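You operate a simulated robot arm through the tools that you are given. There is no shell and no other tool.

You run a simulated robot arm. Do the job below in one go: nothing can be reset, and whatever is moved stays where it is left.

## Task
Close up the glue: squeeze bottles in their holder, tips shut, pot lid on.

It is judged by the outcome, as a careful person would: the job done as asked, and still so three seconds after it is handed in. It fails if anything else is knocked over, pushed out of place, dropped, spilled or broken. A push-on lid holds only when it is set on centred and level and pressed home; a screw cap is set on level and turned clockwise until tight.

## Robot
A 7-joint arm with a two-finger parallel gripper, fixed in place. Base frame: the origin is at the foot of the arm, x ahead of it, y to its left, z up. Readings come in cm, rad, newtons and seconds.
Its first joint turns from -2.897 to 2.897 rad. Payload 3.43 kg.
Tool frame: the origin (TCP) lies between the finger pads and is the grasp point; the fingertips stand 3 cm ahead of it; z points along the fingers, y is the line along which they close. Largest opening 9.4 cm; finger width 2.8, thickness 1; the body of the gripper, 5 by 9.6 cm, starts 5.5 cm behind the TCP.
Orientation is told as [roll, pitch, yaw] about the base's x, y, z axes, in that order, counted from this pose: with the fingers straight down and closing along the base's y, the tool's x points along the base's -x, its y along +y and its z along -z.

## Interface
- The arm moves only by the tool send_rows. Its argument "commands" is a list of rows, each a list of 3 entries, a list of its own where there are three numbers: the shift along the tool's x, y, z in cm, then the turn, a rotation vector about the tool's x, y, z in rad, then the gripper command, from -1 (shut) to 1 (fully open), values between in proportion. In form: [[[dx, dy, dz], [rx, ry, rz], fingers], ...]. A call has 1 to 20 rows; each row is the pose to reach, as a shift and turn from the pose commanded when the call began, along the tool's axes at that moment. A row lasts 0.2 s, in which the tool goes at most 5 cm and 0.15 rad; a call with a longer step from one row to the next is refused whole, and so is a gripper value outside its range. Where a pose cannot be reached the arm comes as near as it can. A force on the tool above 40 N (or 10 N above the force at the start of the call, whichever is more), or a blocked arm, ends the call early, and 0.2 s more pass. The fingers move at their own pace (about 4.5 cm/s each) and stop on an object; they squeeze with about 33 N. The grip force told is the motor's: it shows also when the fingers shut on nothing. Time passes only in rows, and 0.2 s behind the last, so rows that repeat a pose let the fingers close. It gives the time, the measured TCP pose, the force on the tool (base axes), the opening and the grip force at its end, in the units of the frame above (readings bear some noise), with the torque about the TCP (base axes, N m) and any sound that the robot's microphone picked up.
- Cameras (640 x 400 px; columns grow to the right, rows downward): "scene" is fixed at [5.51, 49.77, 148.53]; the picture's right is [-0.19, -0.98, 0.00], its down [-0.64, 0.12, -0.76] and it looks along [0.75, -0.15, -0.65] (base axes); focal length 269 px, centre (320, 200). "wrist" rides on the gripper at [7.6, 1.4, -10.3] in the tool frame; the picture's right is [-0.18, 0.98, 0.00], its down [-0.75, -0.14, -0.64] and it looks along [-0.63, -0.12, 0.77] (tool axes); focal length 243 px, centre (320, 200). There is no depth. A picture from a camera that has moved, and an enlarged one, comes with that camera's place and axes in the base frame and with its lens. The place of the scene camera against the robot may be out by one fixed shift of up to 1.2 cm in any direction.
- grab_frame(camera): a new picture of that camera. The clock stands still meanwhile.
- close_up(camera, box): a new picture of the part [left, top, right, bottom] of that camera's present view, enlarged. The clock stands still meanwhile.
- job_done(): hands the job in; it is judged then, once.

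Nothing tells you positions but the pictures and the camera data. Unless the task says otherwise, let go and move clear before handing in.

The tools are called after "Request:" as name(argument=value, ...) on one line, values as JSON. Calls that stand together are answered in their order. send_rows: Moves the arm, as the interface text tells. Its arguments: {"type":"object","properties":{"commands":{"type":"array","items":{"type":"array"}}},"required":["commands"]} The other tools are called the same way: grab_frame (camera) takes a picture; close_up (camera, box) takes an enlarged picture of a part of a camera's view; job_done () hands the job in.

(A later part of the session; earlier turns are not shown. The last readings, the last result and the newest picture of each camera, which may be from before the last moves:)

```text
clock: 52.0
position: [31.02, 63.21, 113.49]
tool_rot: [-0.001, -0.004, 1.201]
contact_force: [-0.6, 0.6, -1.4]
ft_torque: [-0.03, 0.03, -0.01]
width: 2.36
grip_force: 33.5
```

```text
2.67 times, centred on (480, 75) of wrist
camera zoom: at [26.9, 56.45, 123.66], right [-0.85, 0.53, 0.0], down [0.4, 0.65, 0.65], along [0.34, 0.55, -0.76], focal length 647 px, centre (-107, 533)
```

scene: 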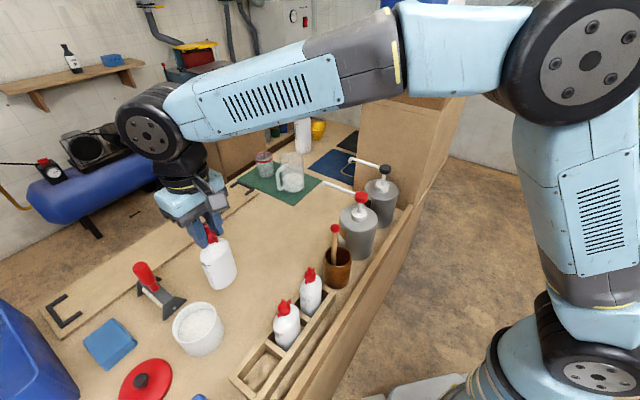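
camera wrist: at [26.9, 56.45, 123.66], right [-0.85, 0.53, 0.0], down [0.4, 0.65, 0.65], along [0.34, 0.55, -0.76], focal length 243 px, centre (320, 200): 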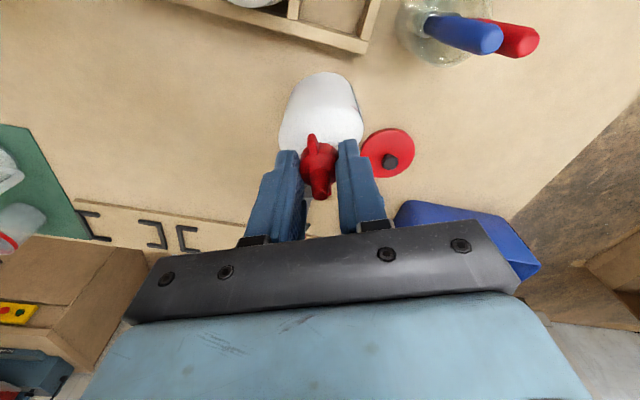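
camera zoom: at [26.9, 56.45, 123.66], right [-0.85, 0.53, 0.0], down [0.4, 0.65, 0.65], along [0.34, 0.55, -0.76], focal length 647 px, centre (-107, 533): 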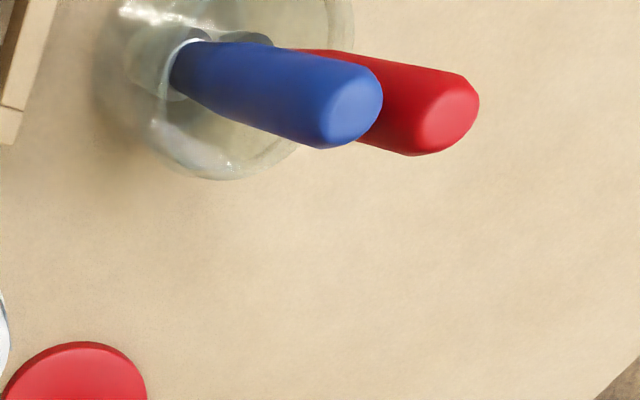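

The gripper width is slowly shrinking (2.49 → 2.36), so I'll check whether the bottle is sliding in the grip.

Request:
close_up(camera="wrist", box=[240, 120, 400, 240])

Request:
close_up(camera="scene", box=[170, 200, 270, 330])

```text
3.33 times, centred on (320, 180) of wrist
camera zoom: at [26.9, 56.45, 123.66], right [-0.85, 0.53, 0.0], down [0.4, 0.65, 0.65], along [0.34, 0.55, -0.76], focal length 809 px, centre (320, 267)
```

zoom: 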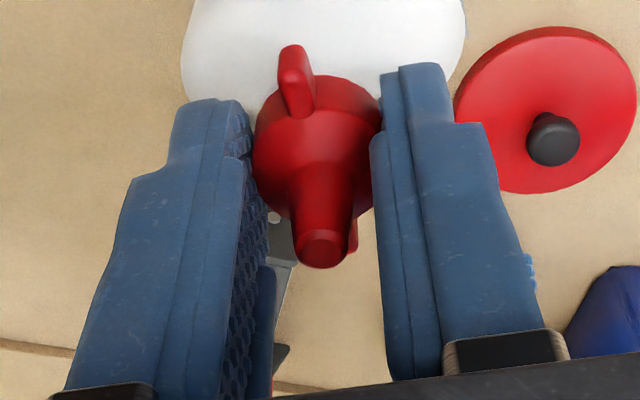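

```text
3.08 times, centred on (220, 265) of scene
camera zoom: at [5.51, 49.77, 148.53], right [-0.19, -0.98, 0.0], down [-0.64, 0.12, -0.76], along [0.75, -0.15, -0.65], focal length 828 px, centre (628, 0)
```

zoom: 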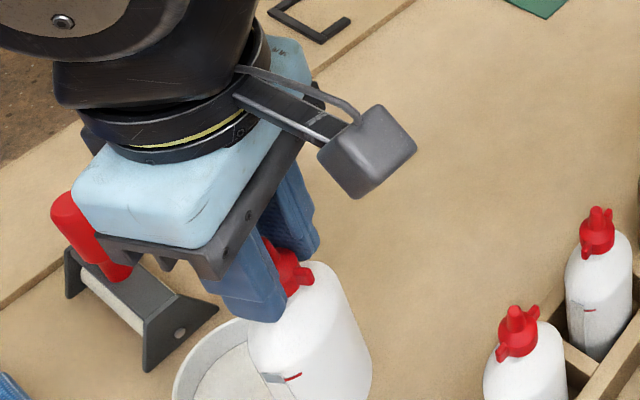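

C has slid only about 0.1–0.2 cm, so I won't linger. The jar's tool handles end at about z 104 and 10 cm away, so the third slot is clear. I'm moving over it now.

Request:
send_rows(commands=[[[1.7, 0.7, 0], [0, 0, 0.1], -1], [[3.4, 1.4, 0], [0, 0, 0.2], -1], [[5.1, 2.1, 0], [0, 0, 0.3], -1], [[6.76, 2.82, 0], [0, 0, 0.38], -1], [[6.76, 2.82, 1], [0, 0, 0.38], -1]])

Request:
close_up(camera="wrist", box=[230, 40, 430, 200])

Request:
close_up(camera="scene", box=[200, 230, 360, 400])

```text
clock: 53.2
position: [25.79, 57.87, 112.46]
tool_rot: [-0.001, -0.008, 0.819]
contact_force: [0.0, -0.4, -1.7]
ft_torque: [0.0, 0.04, 0.01]
width: 2.36
grip_force: 32.8
```

```text
2.50 times, centred on (330, 120) of wrist
camera zoom: at [19.49, 53.22, 122.63], right [-0.59, 0.81, 0.0], down [0.62, 0.45, 0.65], along [0.52, 0.38, -0.76], focal length 606 px, centre (295, 400)
```

zoom: 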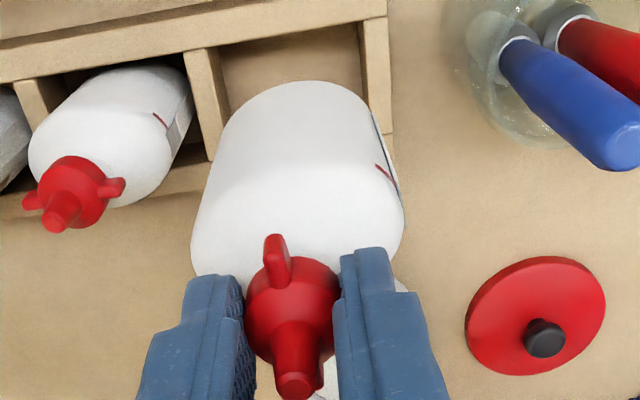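

```text
2.35 times, centred on (280, 315) of scene
camera zoom: at [5.51, 49.77, 148.53], right [-0.19, -0.98, 0.0], down [-0.64, 0.12, -0.76], along [0.75, -0.15, -0.65], focal length 633 px, centre (414, -71)
```

zoom: 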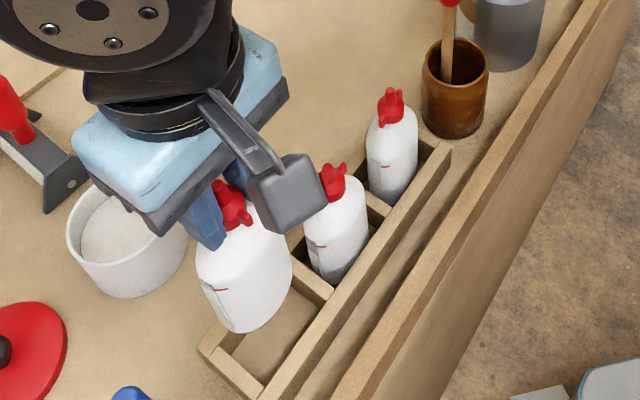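

Request:
send_rows(commands=[[[-0.08, -0.19, 1], [0, 0.008, 0], -1], [[-0.08, -0.19, 3], [0, 0.008, 0], -1], [[-0.08, -0.19, 5], [0, 0.008, 0], -1], [[-0.08, -0.19, 6.5], [0, 0.008, 0], -1], [[-0.08, -0.19, 8], [0, 0.008, 0], -1], [[-0.08, -0.19, 9.2], [0, 0.008, 0], -1], [[-0.08, -0.19, 9.9], [0, 0.008, 0], -1], [[-0.08, -0.19, 9.9], [0, 0.008, 0], -1]])

Request:
close_up(camera="wrist", box=[230, 40, 430, 200])

```text
clock: 55.0
position: [26.17, 57.78, 102.53]
tool_rot: [0.0, 0.003, 0.819]
contact_force: [0.3, -0.1, -1.7]
ft_torque: [0.02, -0.03, -0.03]
width: 2.34
grip_force: 33.0
```

```text
2.50 times, centred on (330, 120) of wrist
camera zoom: at [19.94, 53.23, 112.71], right [-0.59, 0.8, 0.0], down [0.62, 0.46, 0.64], along [0.52, 0.38, -0.77], focal length 606 px, centre (295, 400)
```

zoom: 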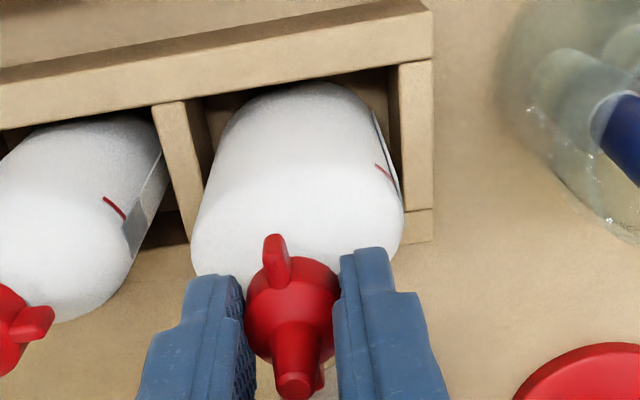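

Request:
send_rows(commands=[[[0.1, 0.1, 0.3], [0, 0, 0], -1], [[0.17, 0.13, 0.6], [0, 0, 0], -1], [[0.17, 0.13, 0.7], [0, 0, 0], -1], [[0.17, 0.13, 0.7], [0, 0, 0], -1]])

```text
clock: 56.0
position: [25.92, 57.91, 101.75]
tool_rot: [-0.001, 0.001, 0.821]
contact_force: [-0.4, 0.9, -2.6]
ft_torque: [-0.02, -0.01, -0.02]
width: 2.36
grip_force: 33.2
```

Request:
send_rows(commands=[[[0, 0, 0.12], [0, 0, 0], -1], [[0, 0, 0.24], [0, 0, 0], -1], [[0, 0, 0.24], [0, 0, 0], -1]])

```text
clock: 56.8
position: [25.86, 57.85, 101.57]
tool_rot: [0.0, 0.001, 0.82]
contact_force: [-0.1, -1.6, 18.2]
ft_torque: [0.08, -0.2, -0.02]
width: 2.37
grip_force: 32.7
```

C is standing on the slot floor. Now I'll turn its tip clockwise: first the free swing until the slot holds the body.

Request:
send_rows(commands=[[[0, 0, -0.2], [0, 0, 0], -1], [[0, 0, -0.2], [0, 0, 0.12], -1], [[0, 0, -0.2], [0, 0, 0.24], -1], [[0, 0, -0.2], [0, 0, 0.36], -1], [[0, 0, -0.2], [0, 0, 0.48], -1], [[0, 0, -0.2], [0, 0, 0.6], -1], [[0, 0, -0.2], [0, 0, 0.7], -1], [[0, 0, -0.2], [0, 0, 0.7], -1]])

Request:
close_up(camera="wrist", box=[230, 40, 430, 200])

```text
clock: 58.6
position: [25.91, 57.85, 101.71]
tool_rot: [0.001, 0.002, 0.118]
contact_force: [0.1, -0.7, -2.7]
ft_torque: [0.0, -0.01, 0.01]
width: 2.34
grip_force: 32.8
```

```text
2.50 times, centred on (330, 120) of wrist
camera zoom: at [18.21, 58.31, 111.97], right [0.07, 1.0, 0.0], down [0.77, -0.05, 0.64], along [0.64, -0.04, -0.77], focal length 606 px, centre (295, 400)
```

zoom: 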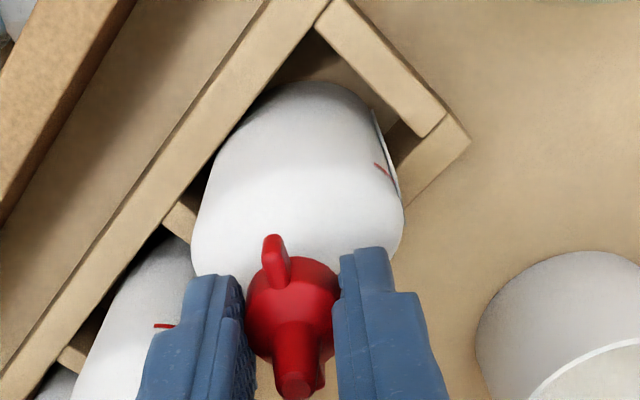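

Request:
send_rows(commands=[[[0, 0, 0.05], [0, 0, 0.1], -1], [[0, 0, 0.1], [0, 0, 0.2], -1], [[0, 0, 0.1], [0, 0, 0.3], -1], [[0, 0, 0.1], [0, 0, 0.4], -1], [[0, 0, 0.1], [0, 0, 0.4], -1]])

Request:
close_up(camera="wrist", box=[230, 40, 430, 200])

```text
clock: 59.8
position: [25.95, 57.9, 101.62]
tool_rot: [-0.001, 0.002, -0.28]
contact_force: [-0.5, -0.4, -3.1]
ft_torque: [-0.09, -0.02, 0.03]
width: 2.35
grip_force: 32.9
```

```text
2.50 times, centred on (330, 120) of wrist
camera zoom: at [19.0, 61.34, 111.88], right [0.45, 0.89, 0.0], down [0.69, -0.34, 0.64], along [0.57, -0.29, -0.77], focal length 606 px, centre (295, 400)
```

zoom: 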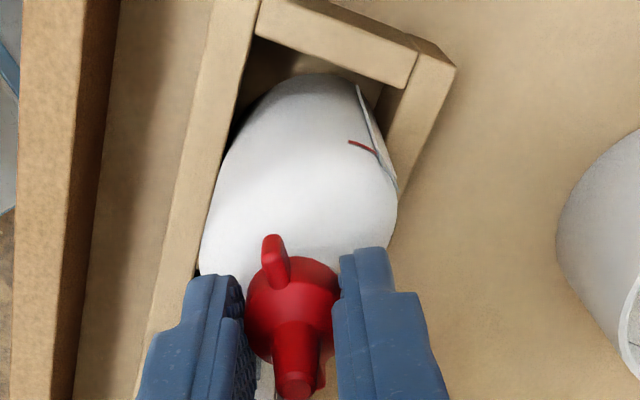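

The slot is holding the body and the cap is turning. I'm continuing clockwise.

Request:
send_rows(commands=[[[0, 0, 0.05], [0, 0, 0.1], -1], [[0, 0, 0.1], [0, 0, 0.2], -1], [[0, 0, 0.1], [0, 0, 0.3], -1], [[0, 0, 0.1], [0, 0, 0.4], -1], [[0, 0, 0.1], [0, 0, 0.4], -1]])

Request:
close_up(camera="wrist", box=[230, 40, 430, 200])

Request:
close_up(camera="scene", box=[200, 230, 360, 400])

```text
clock: 61.0
position: [25.9, 57.92, 101.55]
tool_rot: [0.001, 0.002, -0.68]
contact_force: [-0.3, 2.3, 11.7]
ft_torque: [0.05, -0.09, 0.0]
width: 2.36
grip_force: 33.2
```

```text
2.50 times, centred on (330, 120) of wrist
camera zoom: at [20.87, 63.73, 111.84], right [0.76, 0.65, 0.0], down [0.5, -0.58, 0.64], along [0.41, -0.49, -0.77], focal length 606 px, centre (295, 400)
```

zoom: 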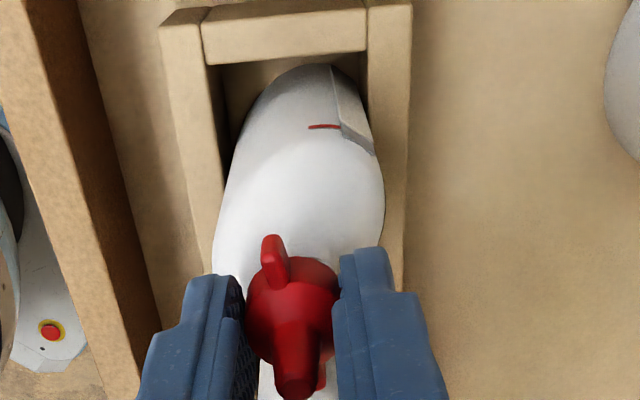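

```text
2.35 times, centred on (280, 315) of scene
camera zoom: at [5.51, 49.77, 148.53], right [-0.19, -0.98, 0.0], down [-0.64, 0.12, -0.76], along [0.75, -0.15, -0.65], focal length 633 px, centre (414, -71)
```

zoom: 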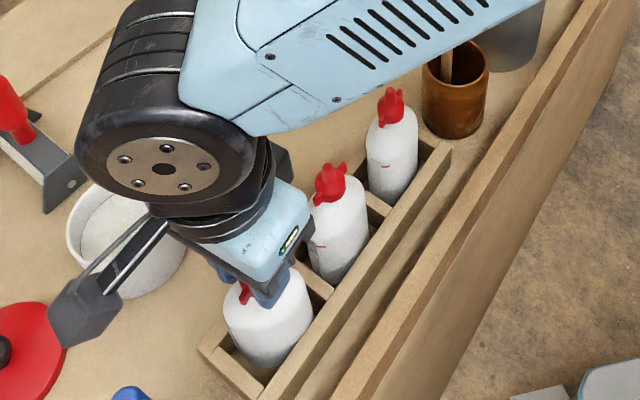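

Request:
send_rows(commands=[[[0, 0, -0.05], [0, 0, 0.1], -1], [[0, 0, -0.05], [0, 0, 0.2], -1], [[0, 0, -0.05], [0, 0, 0.3], -1], [[0, 0, -0.05], [0, 0, 0.4], -1], [[0, 0, -0.05], [0, 0, 0.4], -1]])

Request:
close_up(camera="wrist", box=[230, 40, 430, 200])

Request:
grab_frame(camera="scene")

```text
clock: 62.2
position: [25.91, 57.88, 101.57]
tool_rot: [-0.002, 0.0, -1.082]
contact_force: [-1.3, 3.5, 5.0]
ft_torque: [0.19, 0.1, -0.01]
width: 2.37
grip_force: 32.9
```

```text
2.50 times, centred on (330, 120) of wrist
camera zoom: at [23.59, 65.23, 111.83], right [0.95, 0.3, 0.0], down [0.23, -0.73, 0.64], along [0.19, -0.61, -0.77], focal length 606 px, centre (295, 400)
```

zoom: 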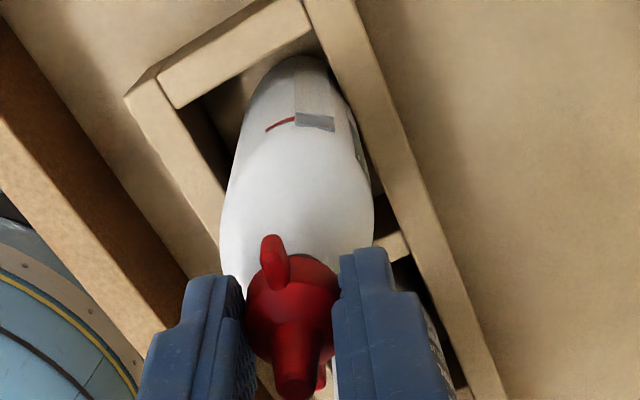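

```text
taken
```

scene: 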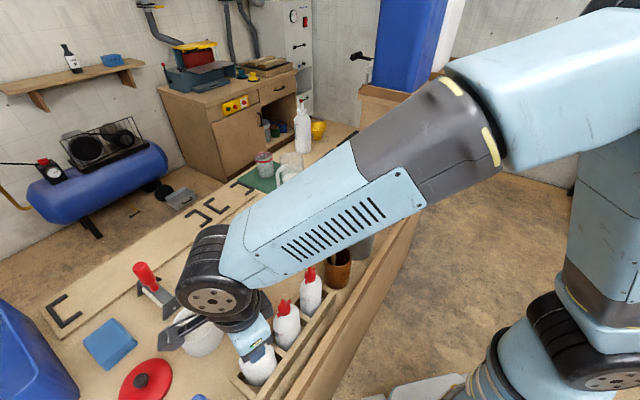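

Request:
send_rows(commands=[[[0, 0, 0], [0, 0, 0.1], -1], [[0, 0, 0], [0, 0, 0.2], -1], [[0, 0, 0], [0, 0, 0.3], -1], [[0, 0, 0], [0, 0, 0.3], -1]])

Request:
close_up(camera="wrist", box=[230, 40, 430, 200])

```text
clock: 63.2
position: [25.88, 57.89, 101.67]
tool_rot: [-0.002, 0.0, -1.382]
contact_force: [-0.1, 0.3, 1.0]
ft_torque: [0.07, 0.03, 0.01]
width: 2.35
grip_force: 33.1
```

```text
2.50 times, centred on (330, 120) of wrist
camera zoom: at [25.9, 65.6, 111.82], right [1.0, 0.0, 0.0], down [0.0, -0.77, 0.64], along [0.0, -0.64, -0.77], focal length 606 px, centre (295, 400)
```

zoom: 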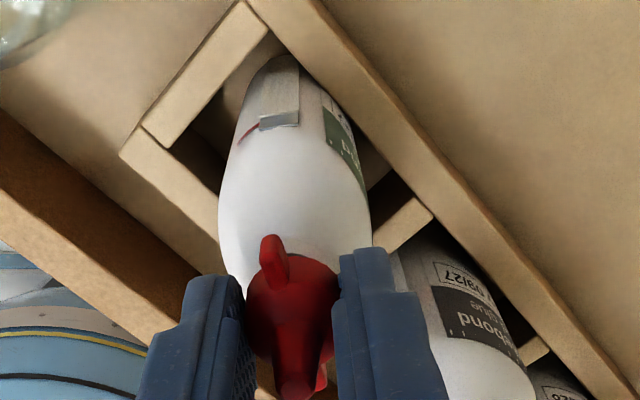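

Request:
send_rows(commands=[[[0, 0, 0], [0, 0, 0.08], -1], [[0, 0, 0], [0, 0, 0.16], -1], [[0, 0, 0], [0, 0, 0.16], -1]])

Request:
close_up(camera="wrist", box=[230, 40, 430, 200])

```text
clock: 64.0
position: [25.92, 58.01, 101.59]
tool_rot: [-0.001, -0.004, -1.541]
contact_force: [-0.6, 0.1, -2.1]
ft_torque: [-0.01, 0.0, 0.03]
width: 2.34
grip_force: 33.1
```

```text
2.50 times, centred on (330, 120) of wrist
camera zoom: at [27.11, 65.51, 111.82], right [0.99, -0.15, 0.0], down [-0.12, -0.76, 0.64], along [-0.1, -0.64, -0.77], focal length 606 px, centre (295, 400)
```

zoom: 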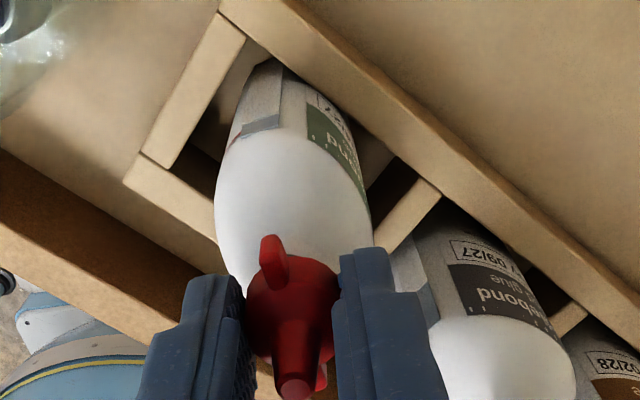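

Request:
send_rows(commands=[[[0, 0, 0.08], [0, 0, 0.06], -1], [[0, 0, 0.08], [0, 0, 0.13], -1], [[0, 0, 0.08], [0, 0, 0.2], -1], [[0, 0, 0.08], [0, 0, 0.2], -1]])

Request:
close_up(camera="wrist", box=[230, 40, 430, 200])

```text
clock: 65.0
position: [25.93, 57.75, 101.48]
tool_rot: [-0.001, -0.001, -1.743]
contact_force: [-1.2, 2.7, 8.0]
ft_torque: [0.31, 0.13, 0.29]
width: 2.3
grip_force: 33.1
```

```text
2.50 times, centred on (330, 120) of wrist
camera zoom: at [28.65, 65.07, 111.78], right [0.94, -0.35, 0.0], down [-0.27, -0.72, 0.64], along [-0.22, -0.6, -0.77], focal length 606 px, centre (295, 400)
```

zoom: 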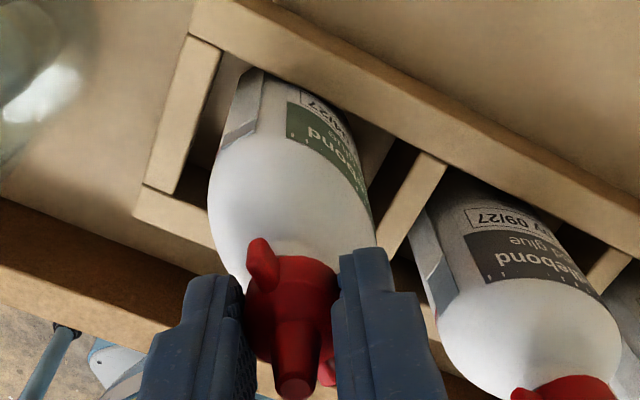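

Torque has risen to about 0.3 Nm and the pads are starting to slip, so C's tip is at its stop. I'll give it one more small turn to confirm.

Request:
send_rows(commands=[[[0, 0, 0], [0, 0, 0.06], -1], [[0, 0, 0], [0, 0, 0.12], -1], [[0, 0, 0], [0, 0, 0.12], -1]])

Request:
close_up(camera="wrist", box=[230, 40, 430, 200])

```text
clock: 65.8
position: [25.87, 57.68, 101.57]
tool_rot: [-0.003, -0.002, -1.862]
contact_force: [-0.4, 0.0, 10.1]
ft_torque: [-0.18, 0.04, 0.29]
width: 2.33
grip_force: 33.3
```

```text
2.50 times, centred on (330, 120) of wrist
camera zoom: at [29.49, 64.68, 111.72], right [0.89, -0.46, 0.0], down [-0.35, -0.68, 0.64], along [-0.3, -0.57, -0.77], focal length 606 px, centre (295, 400)
```

zoom: 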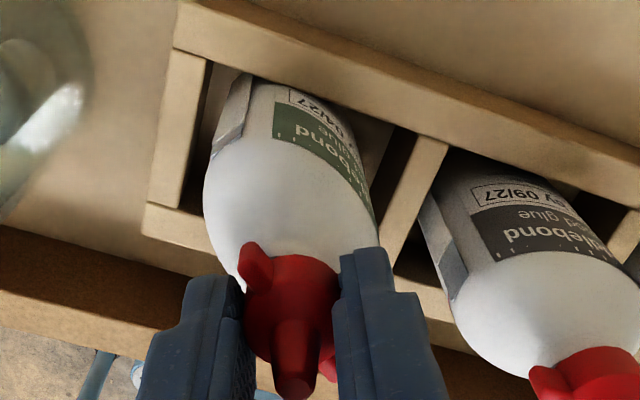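

Request:
send_rows(commands=[[[0, 0, -0.2], [0, 0, 0], -1], [[0, 0, -0.45], [0, 0, -0.06], -1], [[0, 0, -0.45], [0, 0, -0.18], -1], [[0, 0, -0.45], [0, 0, -0.3], -1], [[0, 0, -0.45], [0, 0, -0.42], -1], [[0, 0, -0.45], [0, 0, -0.54], -1], [[0, 0, -0.45], [0, 0, -0.66], -1], [[0, 0, -0.45], [0, 0, -0.73], -1], [[0, 0, -0.45], [0, 0, -0.73], -1]])

Request:
close_up(camera="wrist", box=[220, 20, 440, 200])

Request:
close_up(camera="scene", box=[200, 260, 320, 400])

```text
clock: 67.8
position: [25.86, 57.79, 102.02]
tool_rot: [-0.002, 0.001, -1.129]
contact_force: [1.1, 0.3, -1.3]
ft_torque: [0.01, 0.0, 0.02]
width: 2.33
grip_force: 32.9
```

```text
2.22 times, centred on (330, 110) of wrist
camera zoom: at [23.88, 65.37, 112.24], right [0.97, 0.25, 0.0], down [0.2, -0.74, 0.64], along [0.16, -0.62, -0.77], focal length 539 px, centre (298, 400)
```

zoom: 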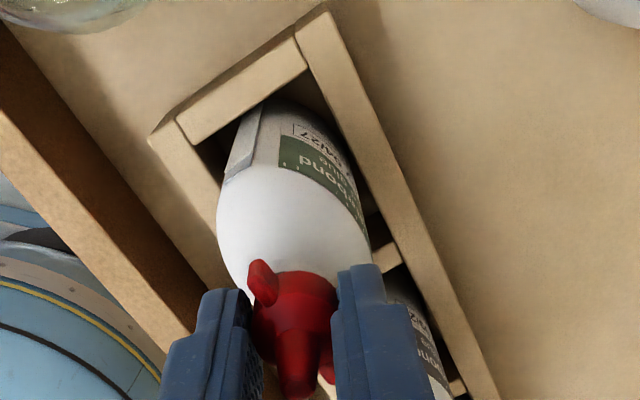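

```text
2.86 times, centred on (260, 330) of scene
camera zoom: at [5.51, 49.77, 148.53], right [-0.19, -0.98, 0.0], down [-0.64, 0.12, -0.76], along [0.75, -0.15, -0.65], focal length 769 px, centre (491, -171)
```

zoom: 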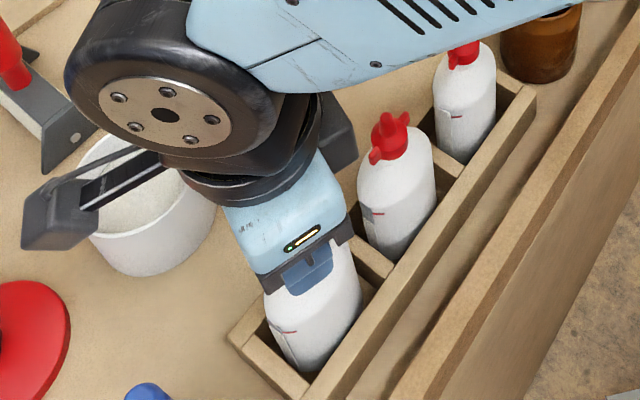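

Request:
send_rows(commands=[[[0, 0, 0.2], [0, 0, 0], -1], [[0, 0, 0.35], [0, 0, 0], -1], [[0, 0, 0.42], [0, 0, 0], -1], [[0, 0, 0.42], [0, 0, 0], -1]])

```text
clock: 68.8
position: [25.96, 57.91, 101.56]
tool_rot: [-0.003, -0.001, -1.131]
contact_force: [0.3, -0.7, -2.3]
ft_torque: [-0.01, -0.02, 0.01]
width: 2.35
grip_force: 33.2
```

Request:
send_rows(commands=[[[0, 0, 0.08], [0, 0, 0], -1], [[0, 0, 0.15], [0, 0, 0], -1], [[0, 0, 0.15], [0, 0, 0], -1]])

```text
clock: 69.6
position: [25.82, 57.85, 101.55]
tool_rot: [-0.001, 0.003, -1.132]
contact_force: [1.9, -1.1, 13.3]
ft_torque: [-0.49, -0.32, -0.02]
width: 2.37
grip_force: 32.3
```

Request:
send_rows(commands=[[[0, 0, -0.13], [0, 0, 0], -1], [[0, 0, -0.13], [0, 0, 0], -0.4], [[0, 0, -0.13], [0, 0, 0], -0.05], [[0, 0, -0.13], [0, 0, 0], -0.05], [[0, 0, -2], [0, 0, 0], -0.05], [[0, 0, -5], [0, 0, 0], -0.05], [[0, 0, -8], [0, 0, 0], -0.05], [[0, 0, -8], [0, 0, 0], -0.05]])

Request:
close_up(camera="wrist", box=[200, 20, 440, 200])

Request:
close_up(camera="scene", box=[200, 230, 360, 400])

```text
clock: 71.4
position: [25.8, 57.86, 109.37]
tool_rot: [-0.001, 0.001, -1.128]
contact_force: [-0.4, 0.5, -0.3]
ft_torque: [0.0, -0.01, 0.01]
width: 4.47
grip_force: 0.0
```

```text
2.22 times, centred on (320, 110) of wrist
camera zoom: at [23.92, 65.32, 119.61], right [0.97, 0.25, 0.0], down [0.2, -0.74, 0.64], along [0.16, -0.62, -0.77], focal length 539 px, centre (320, 400)
```

zoom: 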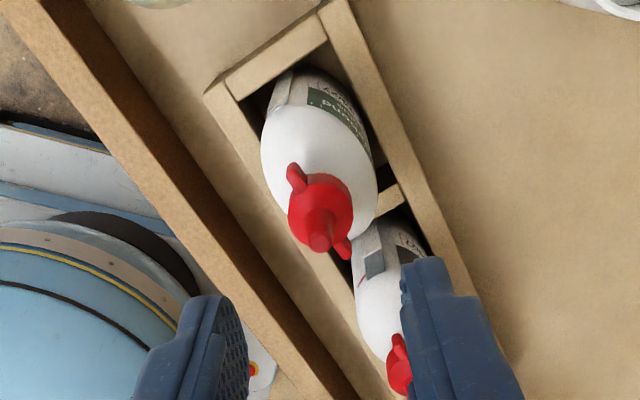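

```text
2.35 times, centred on (280, 315) of scene
camera zoom: at [5.51, 49.77, 148.53], right [-0.19, -0.98, 0.0], down [-0.64, 0.12, -0.76], along [0.75, -0.15, -0.65], focal length 633 px, centre (414, -71)
```

zoom: 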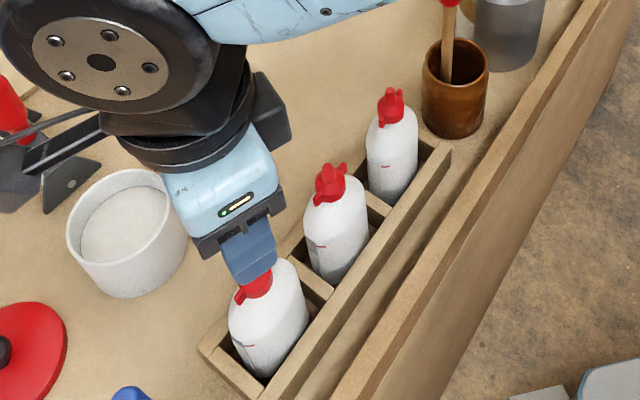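

Both loose bottles are now in the holder with their tips tight. A looks shut too, but I'll check it the same way, so I'm moving over A.

Request:
send_rows(commands=[[[-2, 0.7, 0], [0, 0, -0.08], 0.2], [[-4, 1.45, 0], [0, 0, -0.16], 0.2], [[-6, 2.2, 0], [0, 0, -0.25], 0.2], [[-8.14, 2.96, 0], [0, 0, -0.334], 0.2], [[-8.14, 2.96, 0], [0, 0, -0.334], 0.2]])

Request:
grab_frame(camera="wrist")

Request:
close_up(camera="wrist", box=[250, 30, 390, 140])

Request:
close_up(camera="scene", box=[230, 250, 350, 390])

```text
clock: 72.6
position: [32.01, 51.77, 109.41]
tool_rot: [-0.002, -0.001, -0.793]
contact_force: [0.5, 0.3, -1.0]
ft_torque: [-0.02, 0.03, -0.01]
width: 5.64
grip_force: 0.2
```

```text
taken
camera wrist: at [27.7, 58.2, 119.55], right [0.83, 0.56, 0.0], down [0.43, -0.64, 0.64], along [0.36, -0.53, -0.77], focal length 243 px, centre (320, 200)
```

wrist: 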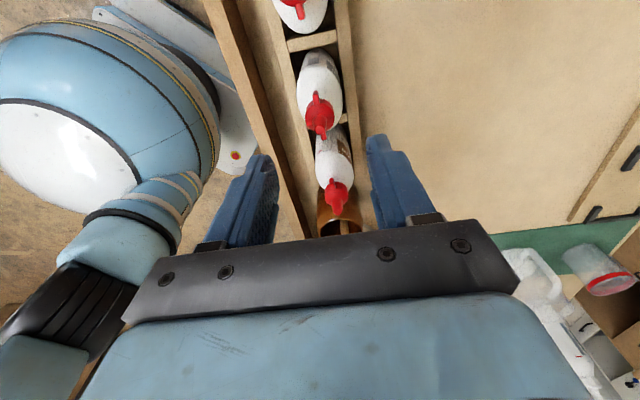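

```text
3.64 times, centred on (320, 85) of wrist
camera zoom: at [27.7, 58.2, 119.55], right [0.83, 0.56, 0.0], down [0.43, -0.64, 0.64], along [0.36, -0.53, -0.77], focal length 882 px, centre (320, 618)
```

zoom: 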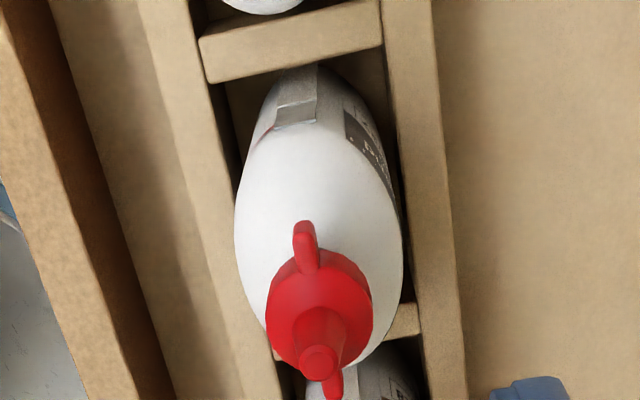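

```text
2.86 times, centred on (290, 320) of scene
camera zoom: at [5.51, 49.77, 148.53], right [-0.19, -0.98, 0.0], down [-0.64, 0.12, -0.76], along [0.75, -0.15, -0.65], focal length 769 px, centre (406, -143)
```

zoom: 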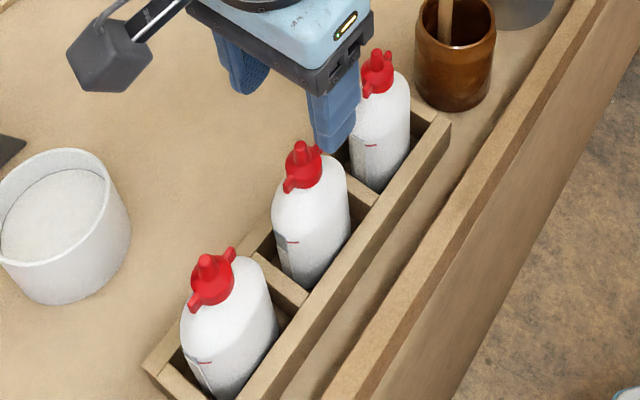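

A's cap is centred under the gripper. I'll grip it and apply a clockwise check turn.

Request:
send_rows(commands=[[[0, 0, 2.5], [0, 0, 0], -0.15], [[0, 0, 5], [0, 0, 0], -0.15], [[0, 0, 7], [0, 0, 0], -0.15], [[0, 0, 7.85], [0, 0, 0], -0.15], [[0, 0, 7.85], [0, 0, 0], -0.5], [[0, 0, 7.85], [0, 0, 0], -1], [[0, 0, 7.85], [0, 0, 0], -1], [[0, 0, 7.85], [0, 0, 0], -1]])

Request:
close_up(camera="wrist", box=[230, 40, 430, 200])

```text
clock: 74.4
position: [31.95, 51.76, 101.32]
tool_rot: [-0.003, 0.0, -0.796]
contact_force: [0.3, 0.1, 0.4]
ft_torque: [0.03, -0.01, 0.0]
width: 2.35
grip_force: 32.9
```

```text
2.50 times, centred on (330, 120) of wrist
camera zoom: at [27.6, 58.25, 111.69], right [0.83, 0.56, 0.0], down [0.43, -0.64, 0.64], along [0.36, -0.53, -0.77], focal length 606 px, centre (295, 400)
```

zoom: 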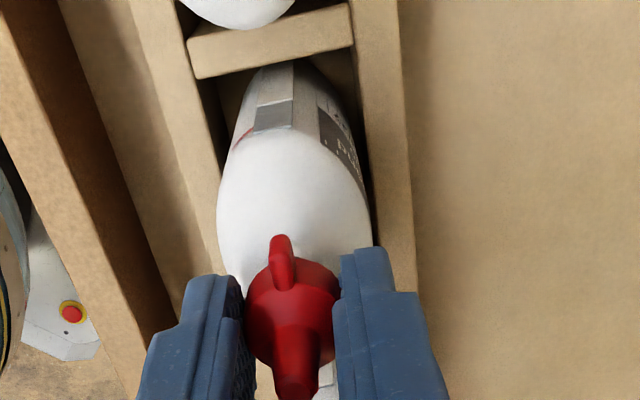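

Request:
send_rows(commands=[[[0, 0, -0.1], [0, 0, 0.12], -1], [[0, 0, -0.1], [0, 0, 0.24], -1], [[0, 0, -0.1], [0, 0, 0.36], -1], [[0, 0, -0.1], [0, 0, 0.48], -1], [[0, 0, -0.1], [0, 0, 0.6], -1], [[0, 0, -0.1], [0, 0, 0.6], -1]])

Request:
close_up(camera="wrist", box=[230, 40, 430, 200])

```text
clock: 75.8
position: [31.97, 51.78, 101.58]
tool_rot: [-0.001, -0.002, -1.399]
contact_force: [1.2, 0.8, -0.1]
ft_torque: [0.04, -0.09, 0.0]
width: 2.36
grip_force: 33.5
```

```text
2.50 times, centred on (330, 120) of wrist
camera zoom: at [32.08, 59.5, 111.82], right [1.0, -0.01, 0.0], down [-0.01, -0.77, 0.64], along [-0.01, -0.64, -0.77], focal length 606 px, centre (295, 400)
```

zoom: 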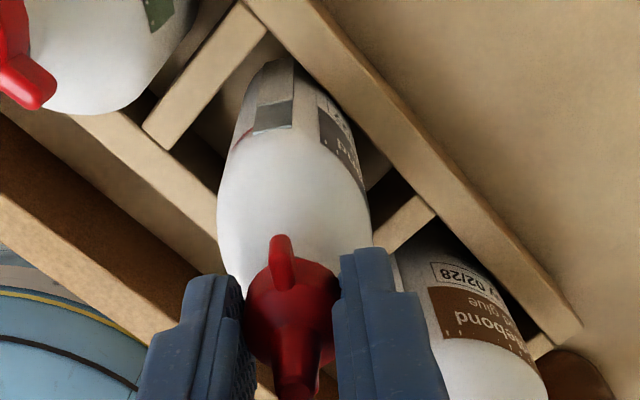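

Request:
send_rows(commands=[[[0, 0, 0], [0, 0, 0.1], -1], [[0, 0, 0], [0, 0, 0.2], -1], [[0, 0, 0], [0, 0, 0.3], -1], [[0, 0, 0], [0, 0, 0.3], -1]])

Request:
close_up(camera="wrist", box=[230, 40, 430, 200])

```text
clock: 76.8
position: [31.99, 51.69, 101.69]
tool_rot: [-0.001, -0.001, -1.698]
contact_force: [0.3, 0.3, -1.6]
ft_torque: [0.01, -0.07, 0.23]
width: 2.32
grip_force: 33.0
```

```text
2.50 times, centred on (330, 120) of wrist
camera zoom: at [34.39, 59.11, 111.85], right [0.95, -0.31, 0.0], down [-0.23, -0.73, 0.64], along [-0.2, -0.61, -0.77], focal length 606 px, centre (295, 400)
```

zoom: 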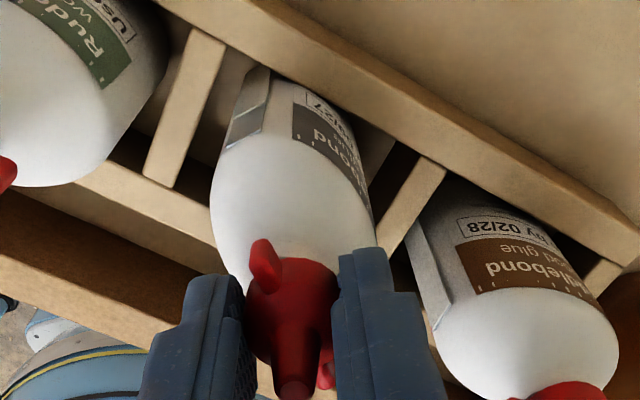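

Request:
send_rows(commands=[[[0, 0, 0.05], [0, 0, 0.07], -1], [[0, 0, 0.05], [0, 0, 0.14], -1], [[0, 0, 0.05], [0, 0, 0.14], -1]])

Request:
close_up(camera="wrist", box=[230, 40, 430, 200])

```text
clock: 77.6
position: [32.07, 51.81, 101.66]
tool_rot: [-0.001, -0.001, -1.837]
contact_force: [0.8, 2.7, 5.9]
ft_torque: [0.06, -0.03, 0.3]
width: 2.34
grip_force: 32.8
```

```text
2.50 times, centred on (330, 120) of wrist
camera zoom: at [35.39, 58.74, 111.83], right [0.9, -0.44, 0.0], down [-0.33, -0.69, 0.64], along [-0.28, -0.58, -0.77], focal length 606 px, centre (295, 400)
```

zoom: 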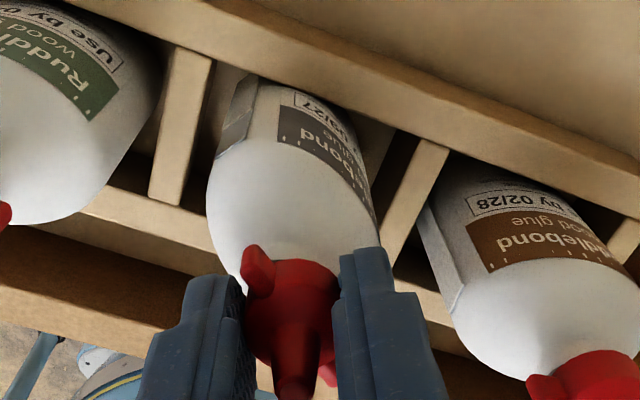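

A was already tight: 0.3 Nm right away once its body was held. I'll turn it back square the same way and let go.

Request:
send_rows(commands=[[[0, 0, -0.2], [0, 0, 0], -1], [[0, 0, -0.5], [0, 0, -0.06], -1], [[0, 0, -0.5], [0, 0, -0.18], -1], [[0, 0, -0.5], [0, 0, -0.3], -1], [[0, 0, -0.5], [0, 0, -0.42], -1], [[0, 0, -0.5], [0, 0, -0.54], -1], [[0, 0, -0.5], [0, 0, -0.66], -1], [[0, 0, -0.5], [0, 0, -0.7], -1], [[0, 0, -0.5], [0, 0, -0.7], -1]])

Request:
close_up(camera="wrist", box=[220, 20, 440, 200])

```text
clock: 79.6
position: [31.97, 51.76, 102.14]
tool_rot: [-0.002, -0.001, -1.136]
contact_force: [1.1, 0.3, -1.7]
ft_torque: [0.0, 0.0, 0.03]
width: 2.32
grip_force: 33.0
```

```text
2.22 times, centred on (330, 110) of wrist
camera zoom: at [30.13, 59.27, 112.31], right [0.97, 0.25, 0.0], down [0.19, -0.74, 0.64], along [0.16, -0.62, -0.77], focal length 539 px, centre (298, 400)
```

zoom: 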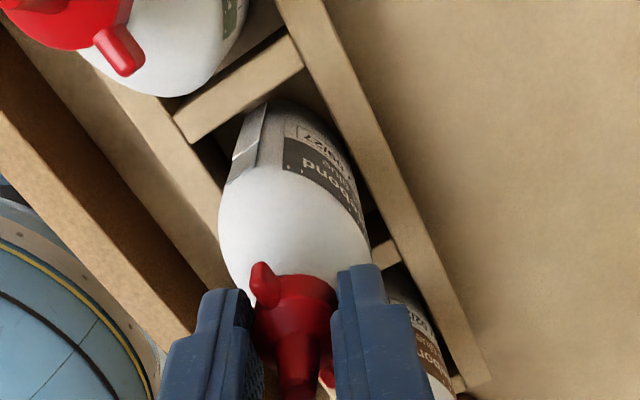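

Request:
send_rows(commands=[[[0, 0, 0.2], [0, 0, -0.05], -1], [[0, 0, 0.38], [0, 0, -0.05], -1], [[0, 0, 0.45], [0, 0, -0.05], -1], [[0, 0, 0.45], [0, 0, -0.05], -1]])

```text
clock: 80.6
position: [32.1, 51.72, 101.61]
tool_rot: [-0.001, 0.002, -1.086]
contact_force: [0.1, 0.8, -2.1]
ft_torque: [0.01, 0.01, 0.0]
width: 2.33
grip_force: 33.0
```

Request:
send_rows(commands=[[[0, 0, 0.08], [0, 0, 0], -1], [[0, 0, 0.16], [0, 0, 0], -1], [[0, 0, 0.16], [0, 0, 0], -1]])

```text
clock: 81.4
position: [32.17, 51.82, 101.54]
tool_rot: [-0.002, -0.002, -1.085]
contact_force: [-0.7, -0.3, -1.8]
ft_torque: [-0.01, 0.0, -0.01]
width: 2.33
grip_force: 33.1
```

Request:
send_rows(commands=[[[0, 0, 0.08], [0, 0, 0], -1], [[0, 0, 0.15], [0, 0, 0], -1], [[0, 0, 0.15], [0, 0, 0], -1]])

```text
clock: 82.2
position: [32.1, 51.8, 101.52]
tool_rot: [0.001, 0.002, -1.085]
contact_force: [0.2, 2.0, 23.0]
ft_torque: [-0.08, -0.19, 0.03]
width: 2.32
grip_force: 32.3
```

Contact with the floor; I'll ease off, open and lift away.

Request:
send_rows(commands=[[[0, 0, -0.14], [0, 0, 0], -1], [[0, 0, -0.14], [0, 0, 0], -0.4], [[0, 0, -0.14], [0, 0, 0], -0.05], [[0, 0, -0.14], [0, 0, 0], -0.05], [[0, 0, -2], [0, 0, 0], -0.05], [[0, 0, -5], [0, 0, 0], -0.05], [[0, 0, -9], [0, 0, 0], -0.05], [[0, 0, -13], [0, 0, 0], -0.05], [[0, 0, -13], [0, 0, 0], -0.05]])

Request:
grab_frame(camera="wrist")

Request:
close_up(camera="scene", box=[210, 230, 370, 400])

```text
clock: 84.2
position: [32.06, 51.67, 114.24]
tool_rot: [-0.002, -0.001, -1.086]
contact_force: [-0.2, -0.1, -0.4]
ft_torque: [0.02, 0.01, 0.02]
width: 4.47
grip_force: 0.2
```

```text
taken
camera wrist: at [29.81, 59.04, 124.51], right [0.96, 0.3, 0.0], down [0.23, -0.73, 0.64], along [0.19, -0.61, -0.77], focal length 243 px, centre (320, 200)
```

wrist: 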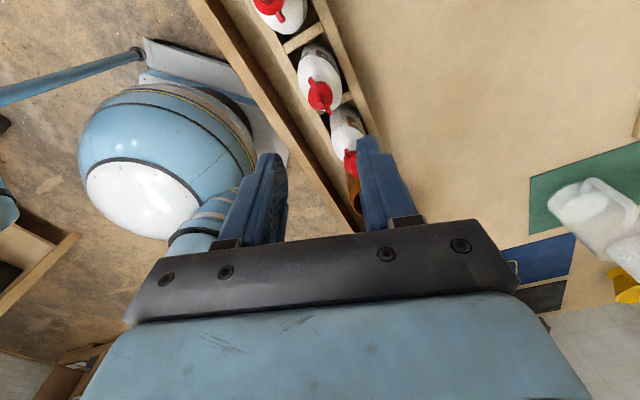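

```text
2.35 times, centred on (290, 315) of scene
camera zoom: at [5.51, 49.77, 148.53], right [-0.19, -0.98, 0.0], down [-0.64, 0.12, -0.76], along [0.75, -0.15, -0.65], focal length 633 px, centre (391, -71)
```

zoom: 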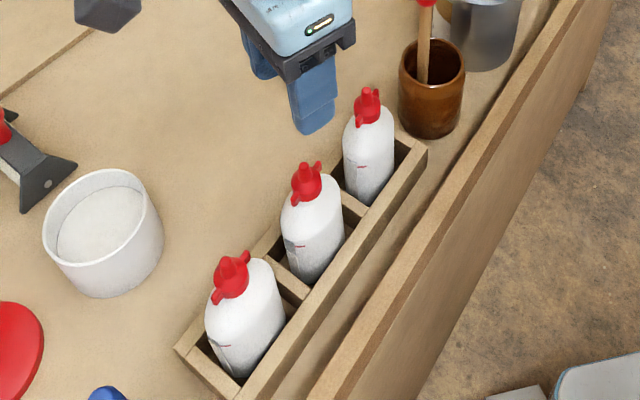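

All three bottles stand in the holder with their wings parallel and tips tight. Now for the pot: I'll move to where the wrist camera can see the pot and its lid.

Request:
send_rows(commands=[[[0, 0, -2], [0, 0, -0.12], 0.5], [[0.5, 0.1, -4], [0, 0, -0.25], 1], [[1.5, 0.4, -4], [0, 0, -0.38], 1], [[2.5, 0.6, -4], [0, 0, -0.51], 1], [[3.5, 0.85, -4], [0, 0, -0.64], 1], [[4.5, 1.1, -4], [0, 0, -0.77], 1], [[5.5, 1.35, -4], [0, 0, -0.9], 1], [[6.5, 1.6, -4], [0, 0, -1.03], 1], [[7.5, 1.85, -4], [0, 0, -1.16], 1], [[8.5, 2.1, -4], [0, 0, -1.29], 1], [[9.5, 2.35, -4], [0, 0, -1.42], 1], [[10.5, 2.6, -4], [0, 0, -1.55], 1], [[11.5, 2.85, -4], [0, 0, -1.68], 1], [[12.5, 3.1, -4], [0, 0, -1.81], 1], [[13.5, 3.3, -4], [0, 0, -1.94], 1], [[14.5, 3.55, -4], [0, 0, -2.07], 1], [[15.5, 3.8, -4], [0, 0, -2.19], 1], [[16.33, 3.97, -4], [0, 0, -2.286], 1], [[16.33, 3.97, -4], [0, 0, -2.286], 1]])

Request:
grab_frame(camera="wrist")

Request:
close_up(camera="wrist", box=[220, 70, 440, 200])

Request:
close_up(camera="wrist", box=[300, 80, 420, 170])

```text
clock: 88.2
position: [27.91, 68.17, 118.31]
tool_rot: [0.003, 0.004, 1.199]
contact_force: [0.4, 0.6, -0.3]
ft_torque: [-0.02, -0.02, 0.02]
width: 9.42
grip_force: 0.0
```

```text
taken
camera wrist: at [23.86, 61.5, 128.6], right [-0.85, 0.53, 0.0], down [0.41, 0.65, 0.64], along [0.34, 0.55, -0.77], focal length 243 px, centre (320, 200)
```

wrist: 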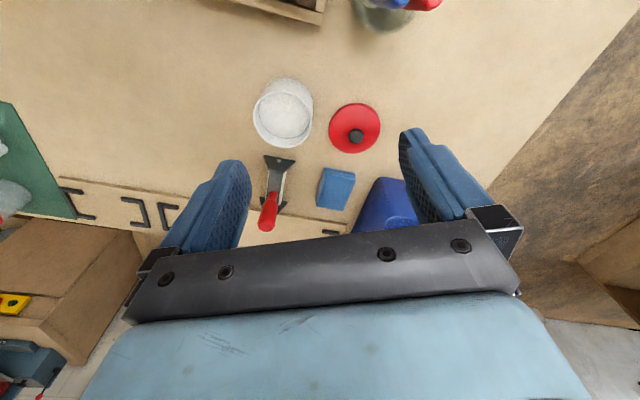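

```text
2.91 times, centred on (330, 135) of wrist
camera zoom: at [23.86, 61.5, 128.6], right [-0.85, 0.53, 0.0], down [0.41, 0.65, 0.64], along [0.34, 0.55, -0.77], focal length 706 px, centre (291, 389)
```

zoom: 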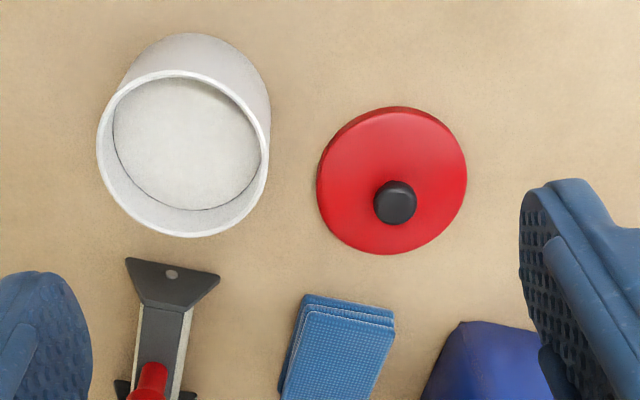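

```text
4.44 times, centred on (360, 125) of wrist
camera zoom: at [23.86, 61.5, 128.6], right [-0.85, 0.53, 0.0], down [0.41, 0.65, 0.64], along [0.34, 0.55, -0.77], focal length 1078 px, centre (142, 533)
```

zoom: 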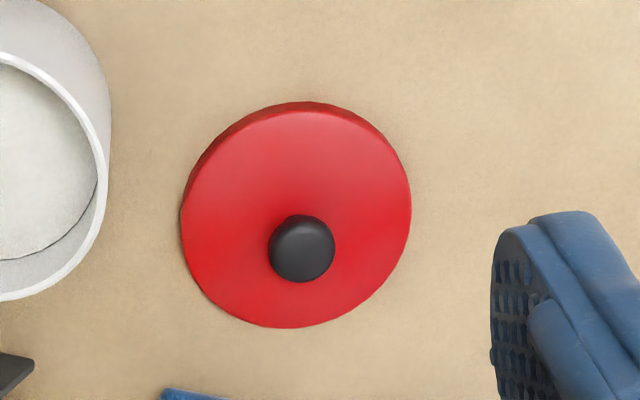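

The lid lies flat at about (28.3, 80.7) with a black knob on top, and the pot is at about (35.9, 70.3) with its rim near z 93. I'll move above the knob.

Request:
send_rows(commands=[[[-2, 0.7, 2], [0, 0, 0], 0.5], [[-4, 1.4, 4.5], [0, 0, 0], 0], [[-6, 2.1, 7], [0, 0, 0], 0], [[-8, 2.8, 9.5], [0, 0, 0], 0], [[-10, 3.5, 12], [0, 0, 0], 0], [[-11.86, 4.27, 14.5], [0, 0, 0], 0], [[-11.86, 4.27, 17], [0, 0, 0], 0], [[-11.86, 4.27, 19], [0, 0, 0], 0], [[-11.86, 4.27, 19], [0, 0, 0], 0]])

Request:
grab_frame(camera="wrist")

Request:
close_up(camera="wrist", box=[240, 30, 400, 150])

Request:
close_up(camera="scene", box=[80, 260, 260, 400])

```text
clock: 90.2
position: [28.21, 80.61, 99.26]
tool_rot: [0.002, 0.002, 1.2]
contact_force: [-0.3, 0.6, 0.2]
ft_torque: [-0.04, 0.02, -0.01]
width: 4.7
grip_force: 0.1
```

```text
taken
camera wrist: at [24.16, 74.07, 109.45], right [-0.85, 0.53, 0.0], down [0.41, 0.65, 0.64], along [0.34, 0.54, -0.77], focal length 243 px, centre (320, 200)
```

wrist: 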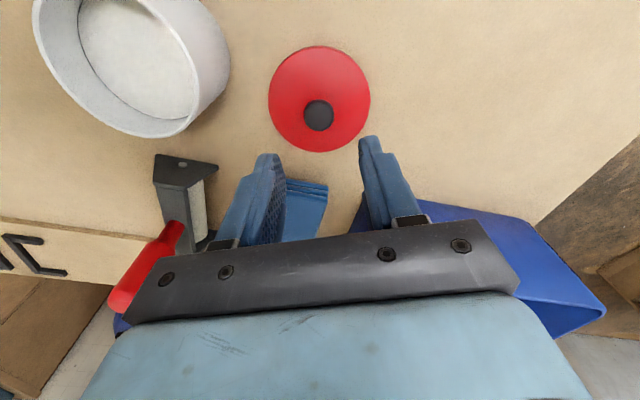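

```text
3.33 times, centred on (320, 90) of wrist
camera zoom: at [24.16, 74.07, 109.45], right [-0.85, 0.53, 0.0], down [0.41, 0.65, 0.64], along [0.34, 0.54, -0.77], focal length 809 px, centre (320, 567)
```

zoom: 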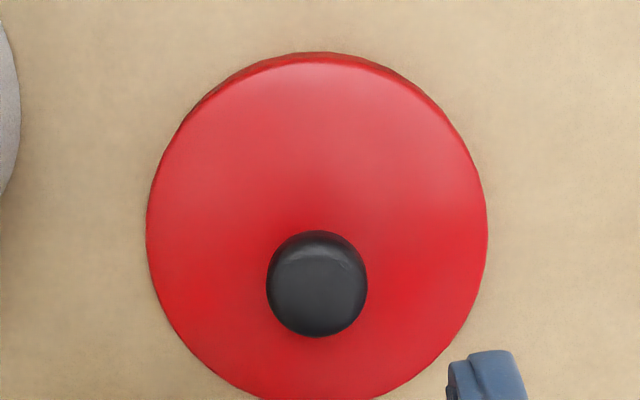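

```text
2.86 times, centred on (170, 330) of scene
camera zoom: at [5.51, 49.77, 148.53], right [-0.19, -0.98, 0.0], down [-0.64, 0.12, -0.76], along [0.75, -0.15, -0.65], focal length 769 px, centre (749, -171)
```

zoom: 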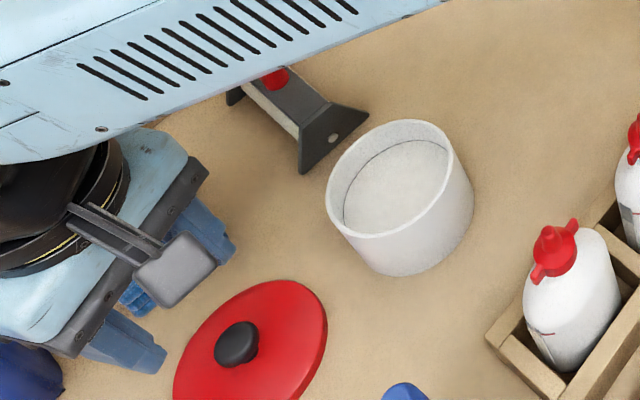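

Centring on the knob with a small shift, then lowering so the fingertips straddle the knob just above the lid.

Request:
send_rows(commands=[[[-0.32, -0.165, 2], [0, 0, 0], 0], [[-0.32, -0.165, 4.5], [0, 0, 0], 0], [[-0.32, -0.165, 6.5], [0, 0, 0], 0], [[-0.32, -0.165, 8], [0, 0, 0], 0], [[-0.32, -0.165, 8.9], [0, 0, 0], 0], [[-0.32, -0.165, 8.9], [0, 0, 0], 0]])

Request:
close_up(camera="wrist", box=[220, 70, 420, 220])

Request:
close_up(camera="scene", box=[60, 320, 200, 400])

```text
clock: 91.6
position: [28.43, 80.82, 90.51]
tool_rot: [0.001, 0.001, 1.2]
contact_force: [-1.0, 0.1, 0.9]
ft_torque: [0.01, -0.03, -0.04]
width: 4.7
grip_force: 0.0
```

```text
2.67 times, centred on (320, 145) of wrist
camera zoom: at [24.34, 74.26, 100.75], right [-0.85, 0.53, 0.0], down [0.41, 0.65, 0.64], along [0.34, 0.54, -0.77], focal length 647 px, centre (320, 347)
```

zoom: 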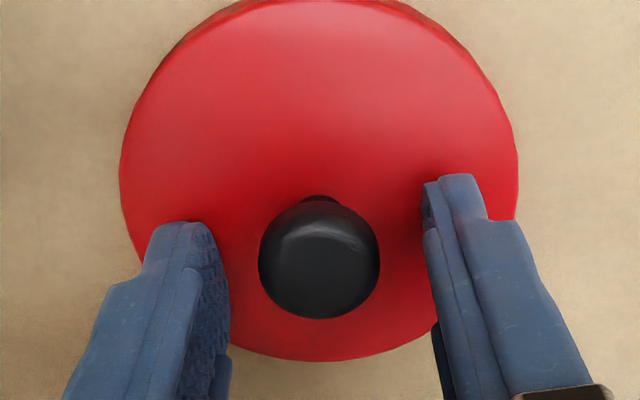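

```text
4.57 times, centred on (130, 360) of scene
camera zoom: at [5.51, 49.77, 148.53], right [-0.19, -0.98, 0.0], down [-0.64, 0.12, -0.76], along [0.75, -0.15, -0.65], focal length 1230 px, centre (1189, -531)
```

zoom: 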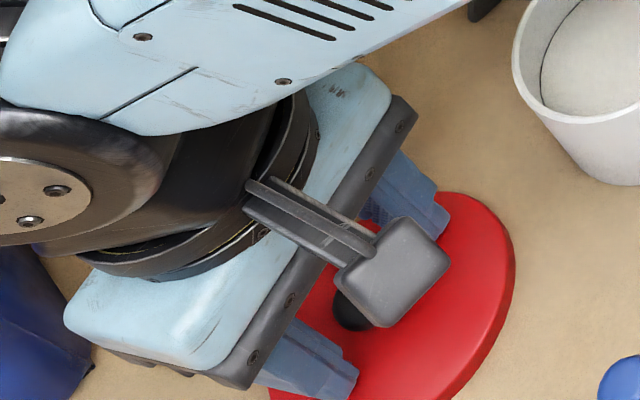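

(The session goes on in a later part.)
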